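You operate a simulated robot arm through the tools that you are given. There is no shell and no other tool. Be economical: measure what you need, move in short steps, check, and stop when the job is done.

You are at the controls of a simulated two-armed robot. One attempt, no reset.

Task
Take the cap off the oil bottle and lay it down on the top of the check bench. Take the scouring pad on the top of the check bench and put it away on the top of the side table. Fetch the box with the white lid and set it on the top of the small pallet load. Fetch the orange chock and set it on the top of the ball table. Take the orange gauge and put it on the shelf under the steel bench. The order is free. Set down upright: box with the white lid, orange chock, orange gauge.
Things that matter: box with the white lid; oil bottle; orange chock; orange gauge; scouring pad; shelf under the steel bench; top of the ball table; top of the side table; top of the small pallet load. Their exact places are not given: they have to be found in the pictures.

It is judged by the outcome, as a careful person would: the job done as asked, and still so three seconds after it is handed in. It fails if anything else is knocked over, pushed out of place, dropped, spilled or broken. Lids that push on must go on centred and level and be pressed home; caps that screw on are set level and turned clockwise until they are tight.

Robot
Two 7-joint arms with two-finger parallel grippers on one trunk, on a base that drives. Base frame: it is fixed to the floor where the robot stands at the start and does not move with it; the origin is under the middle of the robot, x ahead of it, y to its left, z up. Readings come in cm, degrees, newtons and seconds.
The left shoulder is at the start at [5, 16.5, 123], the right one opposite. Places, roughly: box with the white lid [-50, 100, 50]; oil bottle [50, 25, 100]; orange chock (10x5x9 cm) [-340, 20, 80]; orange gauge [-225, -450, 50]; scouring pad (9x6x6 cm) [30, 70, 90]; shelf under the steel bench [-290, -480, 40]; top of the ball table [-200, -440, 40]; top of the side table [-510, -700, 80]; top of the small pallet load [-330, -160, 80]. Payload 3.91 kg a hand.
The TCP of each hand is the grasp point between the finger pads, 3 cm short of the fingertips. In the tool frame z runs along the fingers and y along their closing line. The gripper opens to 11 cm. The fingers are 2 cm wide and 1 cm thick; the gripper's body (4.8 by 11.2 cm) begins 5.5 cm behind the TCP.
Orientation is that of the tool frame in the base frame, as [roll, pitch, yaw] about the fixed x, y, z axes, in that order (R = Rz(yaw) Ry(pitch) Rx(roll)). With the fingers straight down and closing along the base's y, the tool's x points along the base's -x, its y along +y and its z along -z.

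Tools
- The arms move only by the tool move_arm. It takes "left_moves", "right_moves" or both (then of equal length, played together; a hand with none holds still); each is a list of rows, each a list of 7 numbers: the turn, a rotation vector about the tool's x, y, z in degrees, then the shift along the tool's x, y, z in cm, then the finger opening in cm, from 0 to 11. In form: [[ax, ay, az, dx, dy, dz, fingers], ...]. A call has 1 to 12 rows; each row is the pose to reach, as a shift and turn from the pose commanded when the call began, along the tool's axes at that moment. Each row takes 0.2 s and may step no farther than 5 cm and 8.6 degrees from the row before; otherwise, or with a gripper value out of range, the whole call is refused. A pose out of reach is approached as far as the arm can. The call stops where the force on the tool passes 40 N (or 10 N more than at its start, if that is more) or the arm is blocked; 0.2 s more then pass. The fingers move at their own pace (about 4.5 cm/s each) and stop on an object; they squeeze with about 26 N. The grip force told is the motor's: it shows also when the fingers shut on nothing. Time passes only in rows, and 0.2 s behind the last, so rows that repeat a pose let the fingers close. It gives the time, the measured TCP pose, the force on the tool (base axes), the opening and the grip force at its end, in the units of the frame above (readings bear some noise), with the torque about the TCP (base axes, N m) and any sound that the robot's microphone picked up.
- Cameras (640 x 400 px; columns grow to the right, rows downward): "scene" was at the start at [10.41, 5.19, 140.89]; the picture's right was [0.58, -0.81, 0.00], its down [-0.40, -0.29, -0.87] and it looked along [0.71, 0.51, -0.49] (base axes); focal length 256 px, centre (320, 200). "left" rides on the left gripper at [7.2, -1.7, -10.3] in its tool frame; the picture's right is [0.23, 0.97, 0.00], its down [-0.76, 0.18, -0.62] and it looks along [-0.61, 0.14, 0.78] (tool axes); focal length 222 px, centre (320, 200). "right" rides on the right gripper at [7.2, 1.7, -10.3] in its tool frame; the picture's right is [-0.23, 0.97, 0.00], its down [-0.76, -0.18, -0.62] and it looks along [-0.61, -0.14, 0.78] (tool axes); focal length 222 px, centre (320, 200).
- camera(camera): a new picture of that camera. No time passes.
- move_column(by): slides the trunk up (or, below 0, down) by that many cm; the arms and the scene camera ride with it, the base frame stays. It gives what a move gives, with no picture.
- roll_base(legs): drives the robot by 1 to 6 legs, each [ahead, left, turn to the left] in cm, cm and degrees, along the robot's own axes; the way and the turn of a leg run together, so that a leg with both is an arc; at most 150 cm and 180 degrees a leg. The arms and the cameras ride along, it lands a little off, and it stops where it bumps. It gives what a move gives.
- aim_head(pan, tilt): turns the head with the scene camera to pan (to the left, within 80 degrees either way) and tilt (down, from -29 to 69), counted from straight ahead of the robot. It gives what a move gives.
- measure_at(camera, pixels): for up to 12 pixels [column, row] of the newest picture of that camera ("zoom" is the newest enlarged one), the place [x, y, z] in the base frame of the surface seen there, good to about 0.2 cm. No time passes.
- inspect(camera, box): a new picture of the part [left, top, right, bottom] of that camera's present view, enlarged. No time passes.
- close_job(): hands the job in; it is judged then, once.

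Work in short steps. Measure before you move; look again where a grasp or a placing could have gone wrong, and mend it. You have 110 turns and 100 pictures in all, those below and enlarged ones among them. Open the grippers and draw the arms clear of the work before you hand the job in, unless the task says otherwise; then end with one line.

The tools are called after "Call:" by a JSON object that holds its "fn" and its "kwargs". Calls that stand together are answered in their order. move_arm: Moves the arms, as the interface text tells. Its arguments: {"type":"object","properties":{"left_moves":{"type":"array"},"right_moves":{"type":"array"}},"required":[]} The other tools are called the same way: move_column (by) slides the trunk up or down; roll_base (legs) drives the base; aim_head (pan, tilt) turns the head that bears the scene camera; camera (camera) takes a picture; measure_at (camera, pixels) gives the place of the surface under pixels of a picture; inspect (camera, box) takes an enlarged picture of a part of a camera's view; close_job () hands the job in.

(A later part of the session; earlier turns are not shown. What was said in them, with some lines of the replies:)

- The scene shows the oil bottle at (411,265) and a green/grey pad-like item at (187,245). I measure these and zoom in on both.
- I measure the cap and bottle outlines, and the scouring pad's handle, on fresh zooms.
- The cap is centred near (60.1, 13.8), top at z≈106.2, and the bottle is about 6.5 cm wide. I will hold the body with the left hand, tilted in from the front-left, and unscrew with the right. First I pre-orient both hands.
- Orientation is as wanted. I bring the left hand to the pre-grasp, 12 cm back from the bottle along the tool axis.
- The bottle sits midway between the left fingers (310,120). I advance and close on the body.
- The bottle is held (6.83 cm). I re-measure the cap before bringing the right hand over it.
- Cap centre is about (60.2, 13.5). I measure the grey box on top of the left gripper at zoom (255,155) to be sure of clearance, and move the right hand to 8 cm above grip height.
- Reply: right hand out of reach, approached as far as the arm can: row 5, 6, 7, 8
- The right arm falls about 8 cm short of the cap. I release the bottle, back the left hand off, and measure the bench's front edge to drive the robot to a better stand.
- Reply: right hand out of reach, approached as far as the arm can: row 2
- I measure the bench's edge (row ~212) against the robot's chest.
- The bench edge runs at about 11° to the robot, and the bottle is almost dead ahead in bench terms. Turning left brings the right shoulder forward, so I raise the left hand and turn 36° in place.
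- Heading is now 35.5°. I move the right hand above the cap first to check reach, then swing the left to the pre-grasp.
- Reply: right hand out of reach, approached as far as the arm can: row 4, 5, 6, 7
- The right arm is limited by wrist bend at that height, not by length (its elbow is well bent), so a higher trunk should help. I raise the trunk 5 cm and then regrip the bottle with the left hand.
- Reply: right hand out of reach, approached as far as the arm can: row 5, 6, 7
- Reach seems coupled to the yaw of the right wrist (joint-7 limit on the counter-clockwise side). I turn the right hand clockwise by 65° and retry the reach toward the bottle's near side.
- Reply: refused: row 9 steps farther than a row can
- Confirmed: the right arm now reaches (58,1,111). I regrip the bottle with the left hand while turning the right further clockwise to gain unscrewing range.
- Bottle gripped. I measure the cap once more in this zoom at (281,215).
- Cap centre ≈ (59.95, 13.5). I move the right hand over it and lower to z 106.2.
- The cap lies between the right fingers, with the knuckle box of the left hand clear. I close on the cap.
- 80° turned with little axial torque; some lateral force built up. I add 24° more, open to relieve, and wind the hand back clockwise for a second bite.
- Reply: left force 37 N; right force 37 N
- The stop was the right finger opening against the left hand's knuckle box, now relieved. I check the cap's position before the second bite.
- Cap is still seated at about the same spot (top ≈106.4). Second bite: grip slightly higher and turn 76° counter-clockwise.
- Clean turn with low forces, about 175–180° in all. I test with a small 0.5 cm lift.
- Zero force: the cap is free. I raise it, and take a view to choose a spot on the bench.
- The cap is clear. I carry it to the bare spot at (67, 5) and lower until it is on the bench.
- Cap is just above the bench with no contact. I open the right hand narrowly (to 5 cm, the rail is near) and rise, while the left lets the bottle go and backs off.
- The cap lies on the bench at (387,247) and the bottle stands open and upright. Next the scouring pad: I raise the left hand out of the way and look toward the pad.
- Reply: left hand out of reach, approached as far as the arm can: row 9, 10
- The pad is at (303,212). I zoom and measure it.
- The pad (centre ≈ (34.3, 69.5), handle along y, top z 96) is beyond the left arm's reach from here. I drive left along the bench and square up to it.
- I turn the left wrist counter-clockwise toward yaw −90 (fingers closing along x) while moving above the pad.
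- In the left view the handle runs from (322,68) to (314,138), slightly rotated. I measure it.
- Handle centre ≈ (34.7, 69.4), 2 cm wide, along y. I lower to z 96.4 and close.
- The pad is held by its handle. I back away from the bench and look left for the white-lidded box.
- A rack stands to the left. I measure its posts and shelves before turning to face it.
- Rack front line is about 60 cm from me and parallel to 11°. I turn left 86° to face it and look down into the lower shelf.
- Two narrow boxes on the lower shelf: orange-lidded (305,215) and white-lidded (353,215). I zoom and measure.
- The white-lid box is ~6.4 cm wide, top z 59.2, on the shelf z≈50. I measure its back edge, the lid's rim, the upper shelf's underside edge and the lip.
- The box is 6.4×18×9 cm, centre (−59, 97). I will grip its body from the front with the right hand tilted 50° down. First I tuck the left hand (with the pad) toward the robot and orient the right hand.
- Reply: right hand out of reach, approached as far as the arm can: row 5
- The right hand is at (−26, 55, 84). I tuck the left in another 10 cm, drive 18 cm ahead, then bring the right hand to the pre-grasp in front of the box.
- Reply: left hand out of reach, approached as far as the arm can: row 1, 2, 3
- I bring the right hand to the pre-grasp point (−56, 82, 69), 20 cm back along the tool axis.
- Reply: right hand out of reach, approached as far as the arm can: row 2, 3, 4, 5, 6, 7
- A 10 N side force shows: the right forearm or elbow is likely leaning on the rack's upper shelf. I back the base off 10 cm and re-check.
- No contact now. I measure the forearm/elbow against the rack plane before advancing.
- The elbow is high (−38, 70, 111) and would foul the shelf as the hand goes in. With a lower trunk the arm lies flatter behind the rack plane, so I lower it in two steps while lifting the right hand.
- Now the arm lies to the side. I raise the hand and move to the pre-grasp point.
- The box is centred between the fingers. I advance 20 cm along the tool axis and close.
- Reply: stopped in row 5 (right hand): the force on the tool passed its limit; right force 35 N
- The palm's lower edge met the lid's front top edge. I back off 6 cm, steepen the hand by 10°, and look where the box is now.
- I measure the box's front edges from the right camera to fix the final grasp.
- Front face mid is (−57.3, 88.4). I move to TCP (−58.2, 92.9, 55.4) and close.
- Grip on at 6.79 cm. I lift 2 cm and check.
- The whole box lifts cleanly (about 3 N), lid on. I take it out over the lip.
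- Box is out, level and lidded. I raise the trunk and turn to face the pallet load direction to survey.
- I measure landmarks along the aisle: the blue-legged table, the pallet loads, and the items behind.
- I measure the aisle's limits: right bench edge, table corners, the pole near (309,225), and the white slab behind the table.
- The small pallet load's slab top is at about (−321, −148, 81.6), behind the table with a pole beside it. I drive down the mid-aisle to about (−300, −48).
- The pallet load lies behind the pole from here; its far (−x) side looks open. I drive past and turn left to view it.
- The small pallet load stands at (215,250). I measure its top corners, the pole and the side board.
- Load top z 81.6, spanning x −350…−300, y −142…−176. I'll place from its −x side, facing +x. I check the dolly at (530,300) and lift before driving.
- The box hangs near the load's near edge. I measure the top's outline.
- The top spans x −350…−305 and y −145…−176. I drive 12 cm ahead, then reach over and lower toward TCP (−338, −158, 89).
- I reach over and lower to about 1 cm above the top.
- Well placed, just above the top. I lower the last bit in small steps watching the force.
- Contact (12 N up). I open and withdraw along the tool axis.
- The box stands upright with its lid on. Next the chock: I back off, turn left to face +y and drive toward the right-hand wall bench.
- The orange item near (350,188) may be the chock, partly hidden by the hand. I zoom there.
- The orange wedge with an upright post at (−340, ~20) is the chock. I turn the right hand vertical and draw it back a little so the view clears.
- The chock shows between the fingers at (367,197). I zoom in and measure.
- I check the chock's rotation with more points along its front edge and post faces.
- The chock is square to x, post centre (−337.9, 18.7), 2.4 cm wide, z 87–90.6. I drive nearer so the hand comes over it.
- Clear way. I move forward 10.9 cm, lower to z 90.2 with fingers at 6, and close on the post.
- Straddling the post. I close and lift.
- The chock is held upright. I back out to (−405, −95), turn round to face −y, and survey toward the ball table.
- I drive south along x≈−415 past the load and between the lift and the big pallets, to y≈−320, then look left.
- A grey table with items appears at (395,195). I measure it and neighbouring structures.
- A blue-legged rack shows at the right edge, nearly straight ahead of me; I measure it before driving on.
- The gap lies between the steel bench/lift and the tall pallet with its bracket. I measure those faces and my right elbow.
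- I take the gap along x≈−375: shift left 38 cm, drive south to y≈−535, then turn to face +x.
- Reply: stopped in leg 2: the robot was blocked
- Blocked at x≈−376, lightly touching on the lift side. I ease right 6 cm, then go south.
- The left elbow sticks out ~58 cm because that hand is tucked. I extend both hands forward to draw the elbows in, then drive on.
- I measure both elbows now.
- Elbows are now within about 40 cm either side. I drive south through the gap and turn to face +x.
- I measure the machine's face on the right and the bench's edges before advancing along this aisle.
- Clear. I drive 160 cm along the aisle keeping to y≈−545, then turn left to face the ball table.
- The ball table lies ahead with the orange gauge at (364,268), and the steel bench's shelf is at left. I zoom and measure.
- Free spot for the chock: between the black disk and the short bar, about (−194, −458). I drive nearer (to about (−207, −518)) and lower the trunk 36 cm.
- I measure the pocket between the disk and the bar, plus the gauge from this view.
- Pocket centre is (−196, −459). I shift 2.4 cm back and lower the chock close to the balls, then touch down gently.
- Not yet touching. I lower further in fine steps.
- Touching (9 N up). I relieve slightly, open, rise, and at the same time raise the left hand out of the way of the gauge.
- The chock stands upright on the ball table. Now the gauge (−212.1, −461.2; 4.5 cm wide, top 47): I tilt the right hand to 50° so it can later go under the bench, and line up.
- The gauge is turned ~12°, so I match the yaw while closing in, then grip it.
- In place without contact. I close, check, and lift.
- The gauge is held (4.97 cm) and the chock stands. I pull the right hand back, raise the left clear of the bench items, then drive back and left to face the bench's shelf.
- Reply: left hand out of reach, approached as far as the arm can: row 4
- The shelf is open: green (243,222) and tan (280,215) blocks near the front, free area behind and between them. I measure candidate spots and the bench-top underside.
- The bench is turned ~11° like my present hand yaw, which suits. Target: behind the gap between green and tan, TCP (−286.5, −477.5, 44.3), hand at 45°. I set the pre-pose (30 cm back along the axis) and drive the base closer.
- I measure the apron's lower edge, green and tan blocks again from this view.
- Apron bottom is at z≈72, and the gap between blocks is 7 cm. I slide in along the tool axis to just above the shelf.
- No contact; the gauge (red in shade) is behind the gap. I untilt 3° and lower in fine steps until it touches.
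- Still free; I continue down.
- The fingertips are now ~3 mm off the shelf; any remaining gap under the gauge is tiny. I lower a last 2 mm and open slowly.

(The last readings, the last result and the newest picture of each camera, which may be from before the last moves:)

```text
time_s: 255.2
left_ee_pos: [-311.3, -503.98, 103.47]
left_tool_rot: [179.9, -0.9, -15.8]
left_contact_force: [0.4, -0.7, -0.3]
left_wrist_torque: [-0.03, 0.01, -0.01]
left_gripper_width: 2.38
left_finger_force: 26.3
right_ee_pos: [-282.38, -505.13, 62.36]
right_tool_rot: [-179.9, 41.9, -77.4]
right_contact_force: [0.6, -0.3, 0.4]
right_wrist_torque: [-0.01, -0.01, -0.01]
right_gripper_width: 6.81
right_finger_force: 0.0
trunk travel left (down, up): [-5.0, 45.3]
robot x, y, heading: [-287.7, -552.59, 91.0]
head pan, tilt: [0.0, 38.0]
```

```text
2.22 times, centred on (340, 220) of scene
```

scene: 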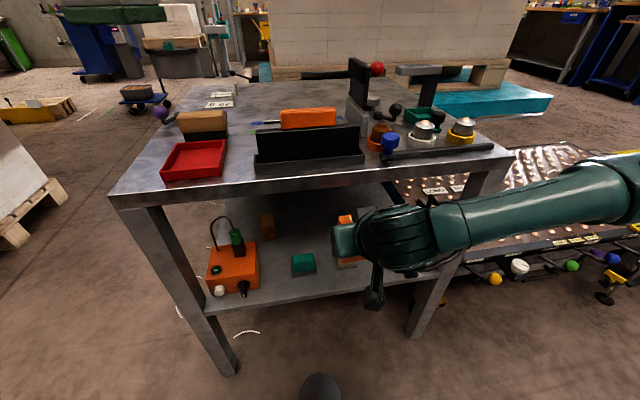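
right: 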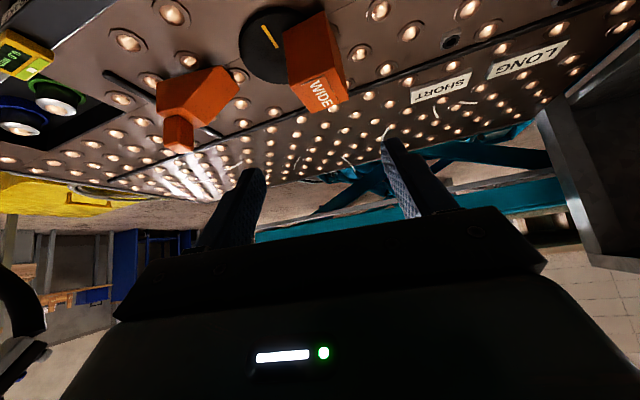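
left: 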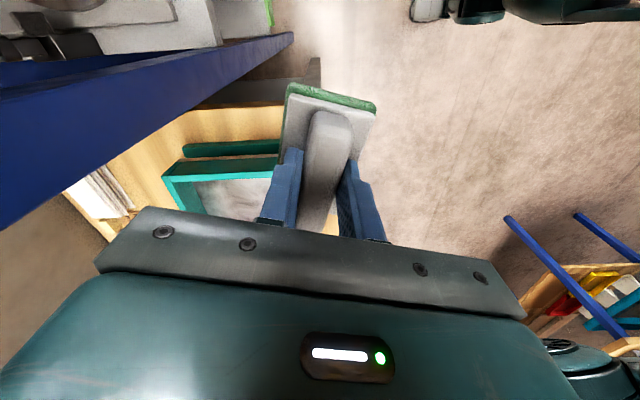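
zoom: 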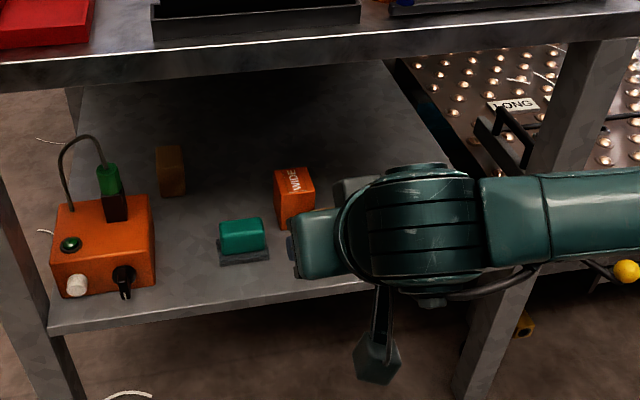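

The gauge stands upright on the shelf. Last item: the pad to the side table at about (−510, −700). I raise the trunk, back off, slide west and turn toward it.

Call:
{"fn": "move_column", "kwargs": {"by": 25}}

Call:
{"fn": "roll_base", "kwargs": {"legs": [[-8, 0, 0], [0, 100, 0], [0, 0, 141]]}}

Call:
{"fn": "aim_head", "kwargs": {"pan": 0, "tilt": 25}}

Call:
{"fn": "camera", "kwargs": {"camera": "scene"}}

```text
time_s: 257.8
left_ee_pos: [-311.39, -504.0, 128.32]
left_tool_rot: [179.9, -1.0, -15.9]
left_contact_force: [0.4, 0.3, -0.4]
left_wrist_torque: [0.01, -0.04, 0.0]
left_gripper_width: 2.34
left_finger_force: 25.9
right_ee_pos: [-282.43, -505.22, 87.34]
right_tool_rot: [-179.8, 41.9, -77.4]
right_contact_force: [0.0, -0.3, 1.0]
right_wrist_torque: [0.02, -0.02, -0.01]
right_gripper_width: 6.78
right_finger_force: 0.0
trunk travel left (down, up): [-30.0, 20.3]
robot x, y, heading: [-287.32, -551.91, 91.0]
head pan, tilt: [0.0, 38.0]
```

```text
time_s: 269.4
left_ee_pos: [-401.74, -613.19, 128.31]
left_tool_rot: [179.9, -0.9, 123.7]
left_contact_force: [0.6, 0.0, 0.1]
left_wrist_torque: [0.02, 0.05, 0.03]
left_gripper_width: 2.34
left_finger_force: 26.1
right_ee_pos: [-423.03, -593.57, 87.3]
right_tool_rot: [-179.9, 41.9, 62.1]
right_contact_force: [0.1, 0.1, -0.3]
right_wrist_torque: [0.02, 0.01, 0.02]
right_gripper_width: 6.8
right_finger_force: 0.1
trunk travel left (down, up): [-30.0, 20.3]
robot x, y, heading: [-388.8, -561.28, -129.6]
head pan, tilt: [0.0, 38.0]
```

```text
time_s: 270.2
left_ee_pos: [-401.75, -613.36, 128.27]
left_tool_rot: [180.0, -0.9, 123.8]
left_contact_force: [-0.3, -0.5, -0.7]
left_wrist_torque: [0.0, 0.03, 0.0]
left_gripper_width: 2.35
left_finger_force: 25.7
right_ee_pos: [-423.04, -593.68, 87.35]
right_tool_rot: [-179.9, 42.0, 62.1]
right_contact_force: [0.3, 0.1, 0.0]
right_wrist_torque: [0.0, 0.0, -0.02]
right_gripper_width: 6.79
right_finger_force: 0.1
trunk travel left (down, up): [-30.0, 20.3]
robot x, y, heading: [-388.76, -561.02, -129.5]
head pan, tilt: [0.0, 25.0]
```

```text
5 pictures are left
```

scene: 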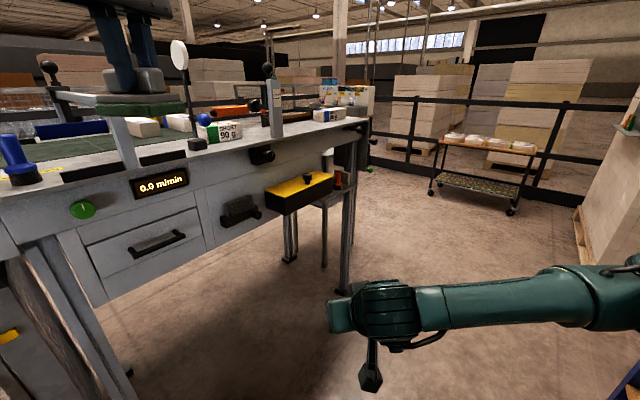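

I measure the candidates: the grey table left (top at (300,130)) and the wheeled table at (490,147).

Call:
{"fn": "measure_at", "kwargs": {"camera": "scene", "pixels": [[490, 148], [450, 140], [530, 152], [345, 122], [250, 145], [345, 280], [100, 175], [325, 175], [330, 115], [170, 150], [300, 190], [280, 140]]}}

```text
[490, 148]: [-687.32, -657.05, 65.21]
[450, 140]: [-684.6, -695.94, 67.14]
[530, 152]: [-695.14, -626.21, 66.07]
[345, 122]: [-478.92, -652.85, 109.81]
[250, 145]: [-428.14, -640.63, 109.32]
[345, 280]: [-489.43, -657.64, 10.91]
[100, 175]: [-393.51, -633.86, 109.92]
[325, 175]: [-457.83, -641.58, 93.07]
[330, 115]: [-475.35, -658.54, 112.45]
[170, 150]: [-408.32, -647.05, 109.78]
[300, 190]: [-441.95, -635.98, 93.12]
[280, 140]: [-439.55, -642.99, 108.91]
```

The grey bench (z 110) is not it. Something lower shows behind its right end around (340,180); I measure there.

Call:
{"fn": "measure_at", "kwargs": {"camera": "scene", "pixels": [[342, 178], [338, 190], [345, 172], [330, 195], [340, 160], [352, 165], [325, 240], [290, 240], [348, 185], [318, 200], [326, 158]]}}

```text
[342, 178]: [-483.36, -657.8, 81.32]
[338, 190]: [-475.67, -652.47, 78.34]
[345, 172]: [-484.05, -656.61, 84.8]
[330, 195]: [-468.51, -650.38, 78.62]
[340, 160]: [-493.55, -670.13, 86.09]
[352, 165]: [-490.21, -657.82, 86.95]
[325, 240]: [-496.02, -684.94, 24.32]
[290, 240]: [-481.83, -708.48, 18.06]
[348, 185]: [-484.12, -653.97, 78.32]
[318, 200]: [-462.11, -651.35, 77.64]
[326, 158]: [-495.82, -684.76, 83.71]
```

The side table's legs are near (−496, −685) and (−482, −708), behind the grey bench's end. I drive diagonally west past that end, keep the left hand high, and look.

Call:
{"fn": "roll_base", "kwargs": {"legs": [[44.3, -41.2, 0], [50, -27, 0], [0, 0, 25]]}}

Call:
{"fn": "aim_head", "kwargs": {"pan": 8, "tilt": 40}}

Call:
{"fn": "camera", "kwargs": {"camera": "scene"}}

```text
time_s: 277.8
left_ee_pos: [-492.97, -643.99, 128.35]
left_tool_rot: [179.9, -0.8, 148.4]
left_contact_force: [-0.2, 0.2, -0.8]
left_wrist_torque: [0.0, 0.02, 0.03]
left_gripper_width: 2.34
left_finger_force: 26.2
right_ee_pos: [-520.44, -634.83, 87.27]
right_tool_rot: [-179.8, 42.0, 86.7]
right_contact_force: [0.3, -0.1, 1.6]
right_wrist_torque: [0.02, 0.0, 0.01]
right_gripper_width: 6.79
right_finger_force: 0.1
trunk travel left (down, up): [-30.0, 20.3]
robot x, y, heading: [-503.06, -590.68, -105.1]
head pan, tilt: [0.0, 25.0]
```

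```text
time_s: 278.6
left_ee_pos: [-493.0, -643.87, 128.35]
left_tool_rot: [179.9, -0.9, 148.4]
left_contact_force: [0.1, 0.2, -1.0]
left_wrist_torque: [-0.01, 0.02, 0.02]
left_gripper_width: 2.37
left_finger_force: 26.2
right_ee_pos: [-520.6, -634.91, 87.23]
right_tool_rot: [-179.9, 41.8, 86.7]
right_contact_force: [-0.2, -0.3, 1.1]
right_wrist_torque: [0.0, -0.02, -0.03]
right_gripper_width: 6.8
right_finger_force: 0.2
trunk travel left (down, up): [-30.0, 20.3]
robot x, y, heading: [-502.75, -591.13, -105.0]
head pan, tilt: [8.0, 40.0]
```

```text
4 pictures are left
```

scene: 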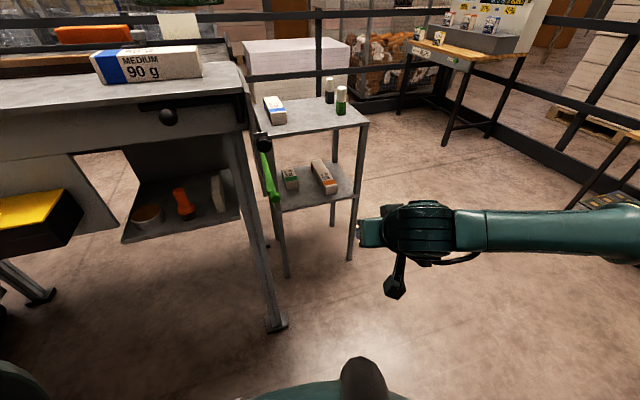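

The side table stands at (310,115) with a small box and two bottles at its back edge. I measure its top and the items.

Call:
{"fn": "measure_at", "kwargs": {"camera": "scene", "pixels": [[310, 117], [270, 135], [365, 122], [330, 125], [275, 112], [285, 120], [342, 108], [328, 98], [300, 128], [350, 125], [265, 105], [310, 100]]}}

```text
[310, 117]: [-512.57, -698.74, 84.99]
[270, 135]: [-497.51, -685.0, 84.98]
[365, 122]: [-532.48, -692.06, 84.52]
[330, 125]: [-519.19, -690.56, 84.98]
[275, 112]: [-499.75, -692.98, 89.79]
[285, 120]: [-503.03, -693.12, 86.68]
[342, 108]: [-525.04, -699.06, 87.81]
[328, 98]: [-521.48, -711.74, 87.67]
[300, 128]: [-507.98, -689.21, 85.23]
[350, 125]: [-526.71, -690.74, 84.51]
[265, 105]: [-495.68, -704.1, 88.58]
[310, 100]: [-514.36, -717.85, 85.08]
```

Side table top z 85, free space around (−512.5, −697). I raise the trunk, square up to −y, shift west clear of the grey bench, and drive so the left hand comes over that spot.

Call:
{"fn": "move_column", "kwargs": {"by": 15}}

Call:
{"fn": "roll_base", "kwargs": {"legs": [[0, -32.3, 0], [0, 0, 15], [42, 0, 0]]}}

```text
time_s: 280.3
left_ee_pos: [-492.85, -643.91, 143.28]
left_tool_rot: [179.9, -0.9, 148.3]
left_contact_force: [-0.4, -0.3, -0.6]
left_wrist_torque: [0.02, 0.0, -0.01]
left_gripper_width: 2.35
left_finger_force: 26.3
right_ee_pos: [-520.42, -634.84, 102.3]
right_tool_rot: [-179.9, 41.9, 86.7]
right_contact_force: [0.4, 1.5, -0.6]
right_wrist_torque: [-0.01, 0.01, -0.01]
right_gripper_width: 6.8
right_finger_force: 0.1
trunk travel left (down, up): [-45.0, 5.3]
robot x, y, heading: [-502.67, -591.18, -104.8]
head pan, tilt: [8.0, 40.0]
```

```text
time_s: 285.5
left_ee_pos: [-510.56, -673.4, 143.28]
left_tool_rot: [180.0, -0.9, 163.2]
left_contact_force: [0.7, 0.4, -1.3]
left_wrist_torque: [-0.02, 0.01, 0.01]
left_gripper_width: 2.33
left_finger_force: 25.6
right_ee_pos: [-539.62, -671.67, 102.34]
right_tool_rot: [-179.9, 41.9, 101.6]
right_contact_force: [0.9, 0.1, 0.0]
right_wrist_torque: [0.01, -0.01, 0.01]
right_gripper_width: 6.79
right_finger_force: 0.1
trunk travel left (down, up): [-45.0, 5.3]
robot x, y, heading: [-534.06, -624.82, -90.2]
head pan, tilt: [8.0, 40.0]
5 turns are left
```

The left hand is near the spot. I drive 20 cm ahead and lower the pad to just above the top.

Call:
{"fn": "roll_base", "kwargs": {"legs": [[20, 0, 0]]}}

Call:
{"fn": "move_arm", "kwargs": {"left_moves": [[0, 0, 0, 0.4, -2, 4, 1], [0, 0, 0, 0.87, -4, 8, 1], [0, 0, 0, 0.87, -4, 12.8, 1], [0, 0, 0, 0.87, -4, 17.6, 1], [0, 0, 0, 0.87, -4, 22.4, 1], [0, 0, 0, 0.87, -4, 27.2, 1], [0, 0, 0, 0.87, -4, 32, 1], [0, 0, 0, 0.87, -4, 36.8, 1], [0, 0, 0, 0.87, -4, 41.6, 1], [0, 0, 0, 0.87, -4, 46, 1], [0, 0, 0, 0.87, -4, 49, 1], [0, 0, 0, 0.87, -4, 51.2, 1]]}}

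Call:
{"fn": "camera", "kwargs": {"camera": "scene"}}

```text
time_s: 287.1
left_ee_pos: [-510.57, -693.42, 143.48]
left_tool_rot: [180.0, -1.0, 163.3]
left_contact_force: [0.7, -0.4, -0.5]
left_wrist_torque: [0.0, 0.01, 0.05]
left_gripper_width: 2.35
left_finger_force: 25.8
right_ee_pos: [-539.48, -691.67, 102.36]
right_tool_rot: [-179.9, 41.9, 101.7]
right_contact_force: [-0.2, 0.1, -0.1]
right_wrist_torque: [0.0, 0.0, 0.02]
right_gripper_width: 6.79
right_finger_force: 0.0
trunk travel left (down, up): [-45.0, 5.3]
robot x, y, heading: [-533.5, -644.49, -89.9]
head pan, tilt: [8.0, 40.0]
```

```text
time_s: 289.4
left_ee_pos: [-510.53, -701.21, 108.77]
left_tool_rot: [-166.8, 3.6, 165.8]
left_contact_force: [0.0, -0.1, 0.1]
left_wrist_torque: [0.0, 0.04, 0.03]
left_gripper_width: 2.32
left_finger_force: 26.1
right_ee_pos: [-539.1, -691.63, 102.27]
right_tool_rot: [-179.9, 42.0, 102.0]
right_contact_force: [0.0, 0.4, -0.3]
right_wrist_torque: [0.0, -0.05, 0.01]
right_gripper_width: 6.8
right_finger_force: 0.1
trunk travel left (down, up): [-45.0, 5.3]
robot x, y, heading: [-533.2, -644.45, -89.7]
head pan, tilt: [8.0, 40.0]
stopped in row 11 (left hand): the arm was blocked; the commanded pose is now the measured one
```

```text
3 pictures are left
4 turns are left
```

scene: 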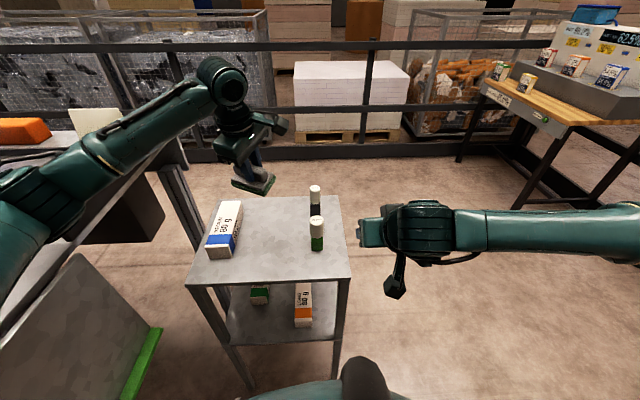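

The left elbow met the grey bench, so I will approach from the table's other side. I raise and straighten the left hand, swing the right hand aside, and re-station at about (−558, −662) facing −45°.

Call:
{"fn": "move_arm", "kwargs": {"left_moves": [[0, 0, 0, 0, 0, -4, 1], [0, 0, 0, 0, 0, -8, 1], [-4, 1.2, 0, 0, 0, -12, 1], [-8, 2.4, 0, 0, 0, -16, 1], [-13.2, 3.6, 0, 0, 0, -20, 1], [-13.2, 3.6, 0, 0, 0, -24, 1], [-13.2, 3.6, 0, 0, 0, -24, 1]], "right_moves": [[0, 0, 0, -1, -4.1, -2.4, 6.8], [0, 0, 0, -2, -8.2, -4.9, 6.8], [0, 0, 0, -3, -12.2, -7.3, 6.8], [0, 0, 0, -4, -16.3, -9.7, 6.8], [0, 0, 0, -5, -20.4, -12.2, 6.8], [0, 0, 0, -6.1, -24.4, -14.6, 6.8], [0, 0, 0, -6.1, -24.4, -14.6, 6.8]]}}

Call:
{"fn": "roll_base", "kwargs": {"legs": [[0, -25, 0], [0, 0, 44.7], [12.4, -12.4, 0]]}}

Call:
{"fn": "camera", "kwargs": {"camera": "scene"}}

Call:
{"fn": "measure_at", "kwargs": {"camera": "scene", "pixels": [[320, 200], [300, 220], [340, 220], [280, 200], [320, 240], [360, 200]]}}

```text
time_s: 291.0
left_ee_pos: [-511.04, -696.17, 131.46]
left_tool_rot: [179.0, -0.5, 164.8]
left_contact_force: [-0.7, 0.4, -0.5]
left_wrist_torque: [0.01, 0.01, 0.0]
left_gripper_width: 2.3
left_finger_force: 26.6
right_ee_pos: [-564.1, -691.73, 117.22]
right_tool_rot: [-179.9, 41.8, 101.9]
right_contact_force: [-0.1, 0.0, 0.0]
right_wrist_torque: [0.01, -0.01, 0.01]
right_gripper_width: 6.79
right_finger_force: 0.0
trunk travel left (down, up): [-45.0, 5.3]
robot x, y, heading: [-533.54, -645.05, -89.9]
head pan, tilt: [8.0, 40.0]
```

```text
time_s: 295.9
left_ee_pos: [-506.91, -683.87, 131.49]
left_tool_rot: [178.9, -0.5, -151.1]
left_contact_force: [-0.4, -0.6, -1.4]
left_wrist_torque: [0.01, 0.03, 0.0]
left_gripper_width: 2.31
left_finger_force: 26.3
right_ee_pos: [-548.05, -717.46, 117.24]
right_tool_rot: [-179.9, 41.9, 145.9]
right_contact_force: [0.0, 0.7, 0.0]
right_wrist_torque: [0.02, -0.01, 0.04]
right_gripper_width: 6.79
right_finger_force: 0.1
trunk travel left (down, up): [-45.0, 5.3]
robot x, y, heading: [-558.6, -662.62, -45.7]
head pan, tilt: [8.0, 40.0]
```

```text
2 pictures are left
```

scene: 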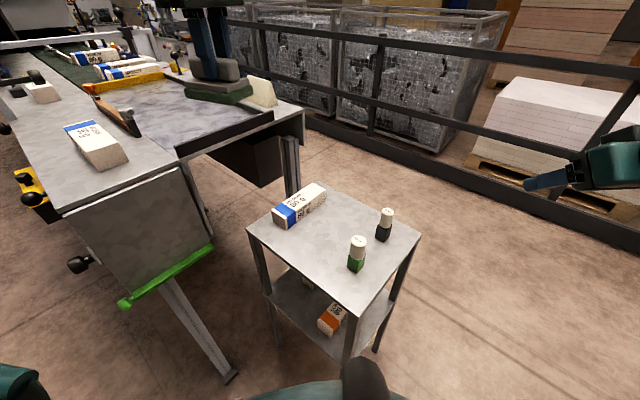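

```text
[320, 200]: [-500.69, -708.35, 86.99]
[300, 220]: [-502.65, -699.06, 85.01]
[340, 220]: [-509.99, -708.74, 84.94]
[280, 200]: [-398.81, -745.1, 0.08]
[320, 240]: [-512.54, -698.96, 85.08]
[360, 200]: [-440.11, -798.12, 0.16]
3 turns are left
```

The table is clear in the middle, at (−512.5, −699, 85). I move over it, lower, then settle in fine steps.

Call:
{"fn": "move_arm", "kwargs": {"left_moves": [[0, 0, 0, 3.75, -2.73, 0, 1], [0, 0, 0, 7.5, -5.45, 0, 1], [0, 0, 0, 11.25, -8.18, 0, 1], [0, 0, 0, 11.25, -8.18, 4.8, 1], [0, 0, 0, 11.25, -8.18, 9.6, 1], [0, 0, 0, 11.25, -8.18, 14.4, 1], [0, 0, 0, 11.25, -8.18, 19.2, 1], [0, 0, 0, 11.25, -8.18, 24, 1], [0, 0, 0, 11.25, -8.18, 28.8, 1], [0, 0, 0, 11.25, -8.18, 33.6, 1], [0, 0, 0, 11.25, -8.18, 37.8, 1], [0, 0, 0, 11.25, -8.18, 39.4, 1]]}}

Call:
{"fn": "move_arm", "kwargs": {"left_moves": [[0, 0, 0, 0, 0, 0.3, 1], [0, 0, 0, 0, 0, 0.6, 1], [0, 0, 0, 0, 0, 0.9, 1], [0, 0, 0, 0, 0, 1.15, 1], [0, 0, 0, 0, 0, 1.15, 1]]}}

Call:
{"fn": "camera", "kwargs": {"camera": "scene"}}

```text
time_s: 298.5
left_ee_pos: [-513.66, -696.02, 91.95]
left_tool_rot: [179.0, -0.5, -151.2]
left_contact_force: [1.1, -0.4, -1.6]
left_wrist_torque: [-0.02, 0.01, -0.01]
left_gripper_width: 2.34
left_finger_force: 26.1
right_ee_pos: [-548.18, -717.46, 117.28]
right_tool_rot: [-179.9, 41.9, 145.9]
right_contact_force: [0.1, 0.1, -0.2]
right_wrist_torque: [-0.02, 0.01, 0.01]
right_gripper_width: 6.79
right_finger_force: 0.1
trunk travel left (down, up): [-45.0, 5.3]
robot x, y, heading: [-558.8, -662.64, -45.8]
head pan, tilt: [8.0, 40.0]
```

```text
time_s: 299.7
left_ee_pos: [-513.66, -695.89, 91.08]
left_tool_rot: [179.3, -0.5, -151.3]
left_contact_force: [-1.5, 3.5, 16.6]
left_wrist_torque: [-0.07, -0.49, 0.09]
left_gripper_width: 2.32
left_finger_force: 26.2
right_ee_pos: [-548.23, -717.36, 117.33]
right_tool_rot: [-180.0, 42.0, 145.9]
right_contact_force: [-0.3, 0.0, 0.0]
right_wrist_torque: [0.01, 0.0, -0.02]
right_gripper_width: 6.79
right_finger_force: 0.1
trunk travel left (down, up): [-45.0, 5.3]
robot x, y, heading: [-558.58, -662.75, -45.8]
head pan, tilt: [8.0, 40.0]
```

```text
1 pictures are left
2 turns are left
```

scene: 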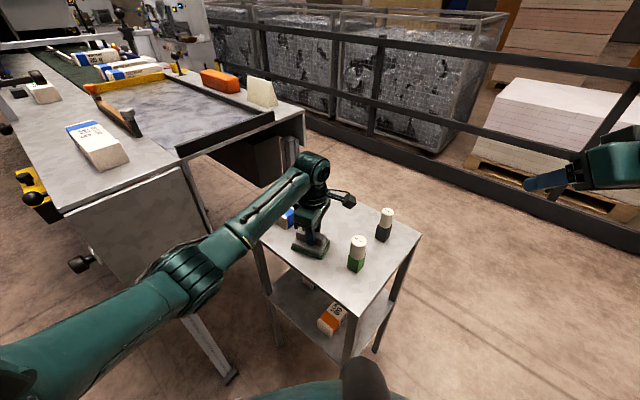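

The pad rests on the side table (16.6 N up), clear of the box and bottles. I relieve, open, and draw the hand straight up.

Call:
{"fn": "move_arm", "kwargs": {"left_moves": [[0, 0, 0, 0, 0, -0.2, 3], [0, 0, 0, 0, 0, -0.2, 4.5], [0, 0, 0, 0, 0, -0.2, 4.8], [0, 0, 0, 0, 0, -0.2, 4.8], [0, 0, 0, 0, 0, -3, 4.8], [0, 0, 0, 0, 0, -7, 4.8], [0, 0, 0, 0, 0, -12, 4.8], [0, 0, 0, 0, 0, -17, 4.8], [0, 0, 0, 0, 0, -22, 4.8], [0, 0, 0, 0, 0, -27, 4.8], [0, 0, 0, 0, 0, -32, 6], [0, 0, 0, 0, 0, -32, 6]]}}

Call:
{"fn": "camera", "kwargs": {"camera": "scene"}}

```text
time_s: 302.3
left_ee_pos: [-512.96, -696.32, 123.03]
left_tool_rot: [178.9, -0.5, -151.2]
left_contact_force: [-0.3, -0.5, -0.5]
left_wrist_torque: [-0.01, 0.0, 0.0]
left_gripper_width: 6.0
left_finger_force: 0.1
right_ee_pos: [-547.98, -717.47, 117.31]
right_tool_rot: [-179.9, 41.8, 145.9]
right_contact_force: [0.2, -0.5, -0.1]
right_wrist_torque: [-0.02, 0.02, 0.0]
right_gripper_width: 6.79
right_finger_force: 0.1
trunk travel left (down, up): [-45.0, 5.3]
robot x, y, heading: [-558.87, -662.78, -45.8]
head pan, tilt: [8.0, 40.0]
```

```text
0 pictures are left
1 turns are left
```

scene: 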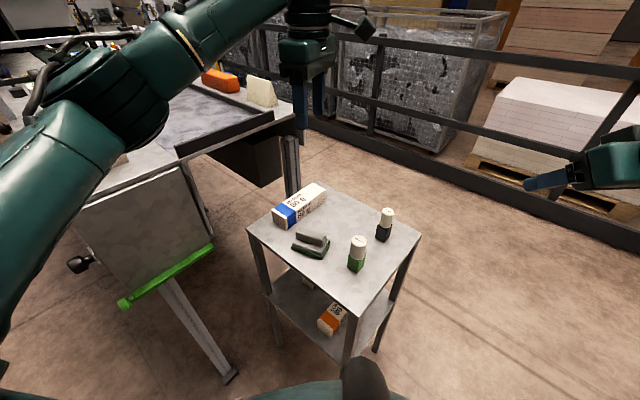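

The pad lies on the side table at (312,244) with the hands open and clear. I hand the job in.

Call:
{"fn": "close_job", "kwargs": {}}

```text
The job is handed in.
```

All five items are where you asked: the cap is on the check bench, the pad on the side table, the lidded box upright on the small pallet load, the chock upright on the ball table, and the gauge upright on the shelf under the steel bench. Along the way one arm brushed the lift load and one leaned on the grey bench by the side table; I saw nothing knocked over, but I didn't go back to check those spots.
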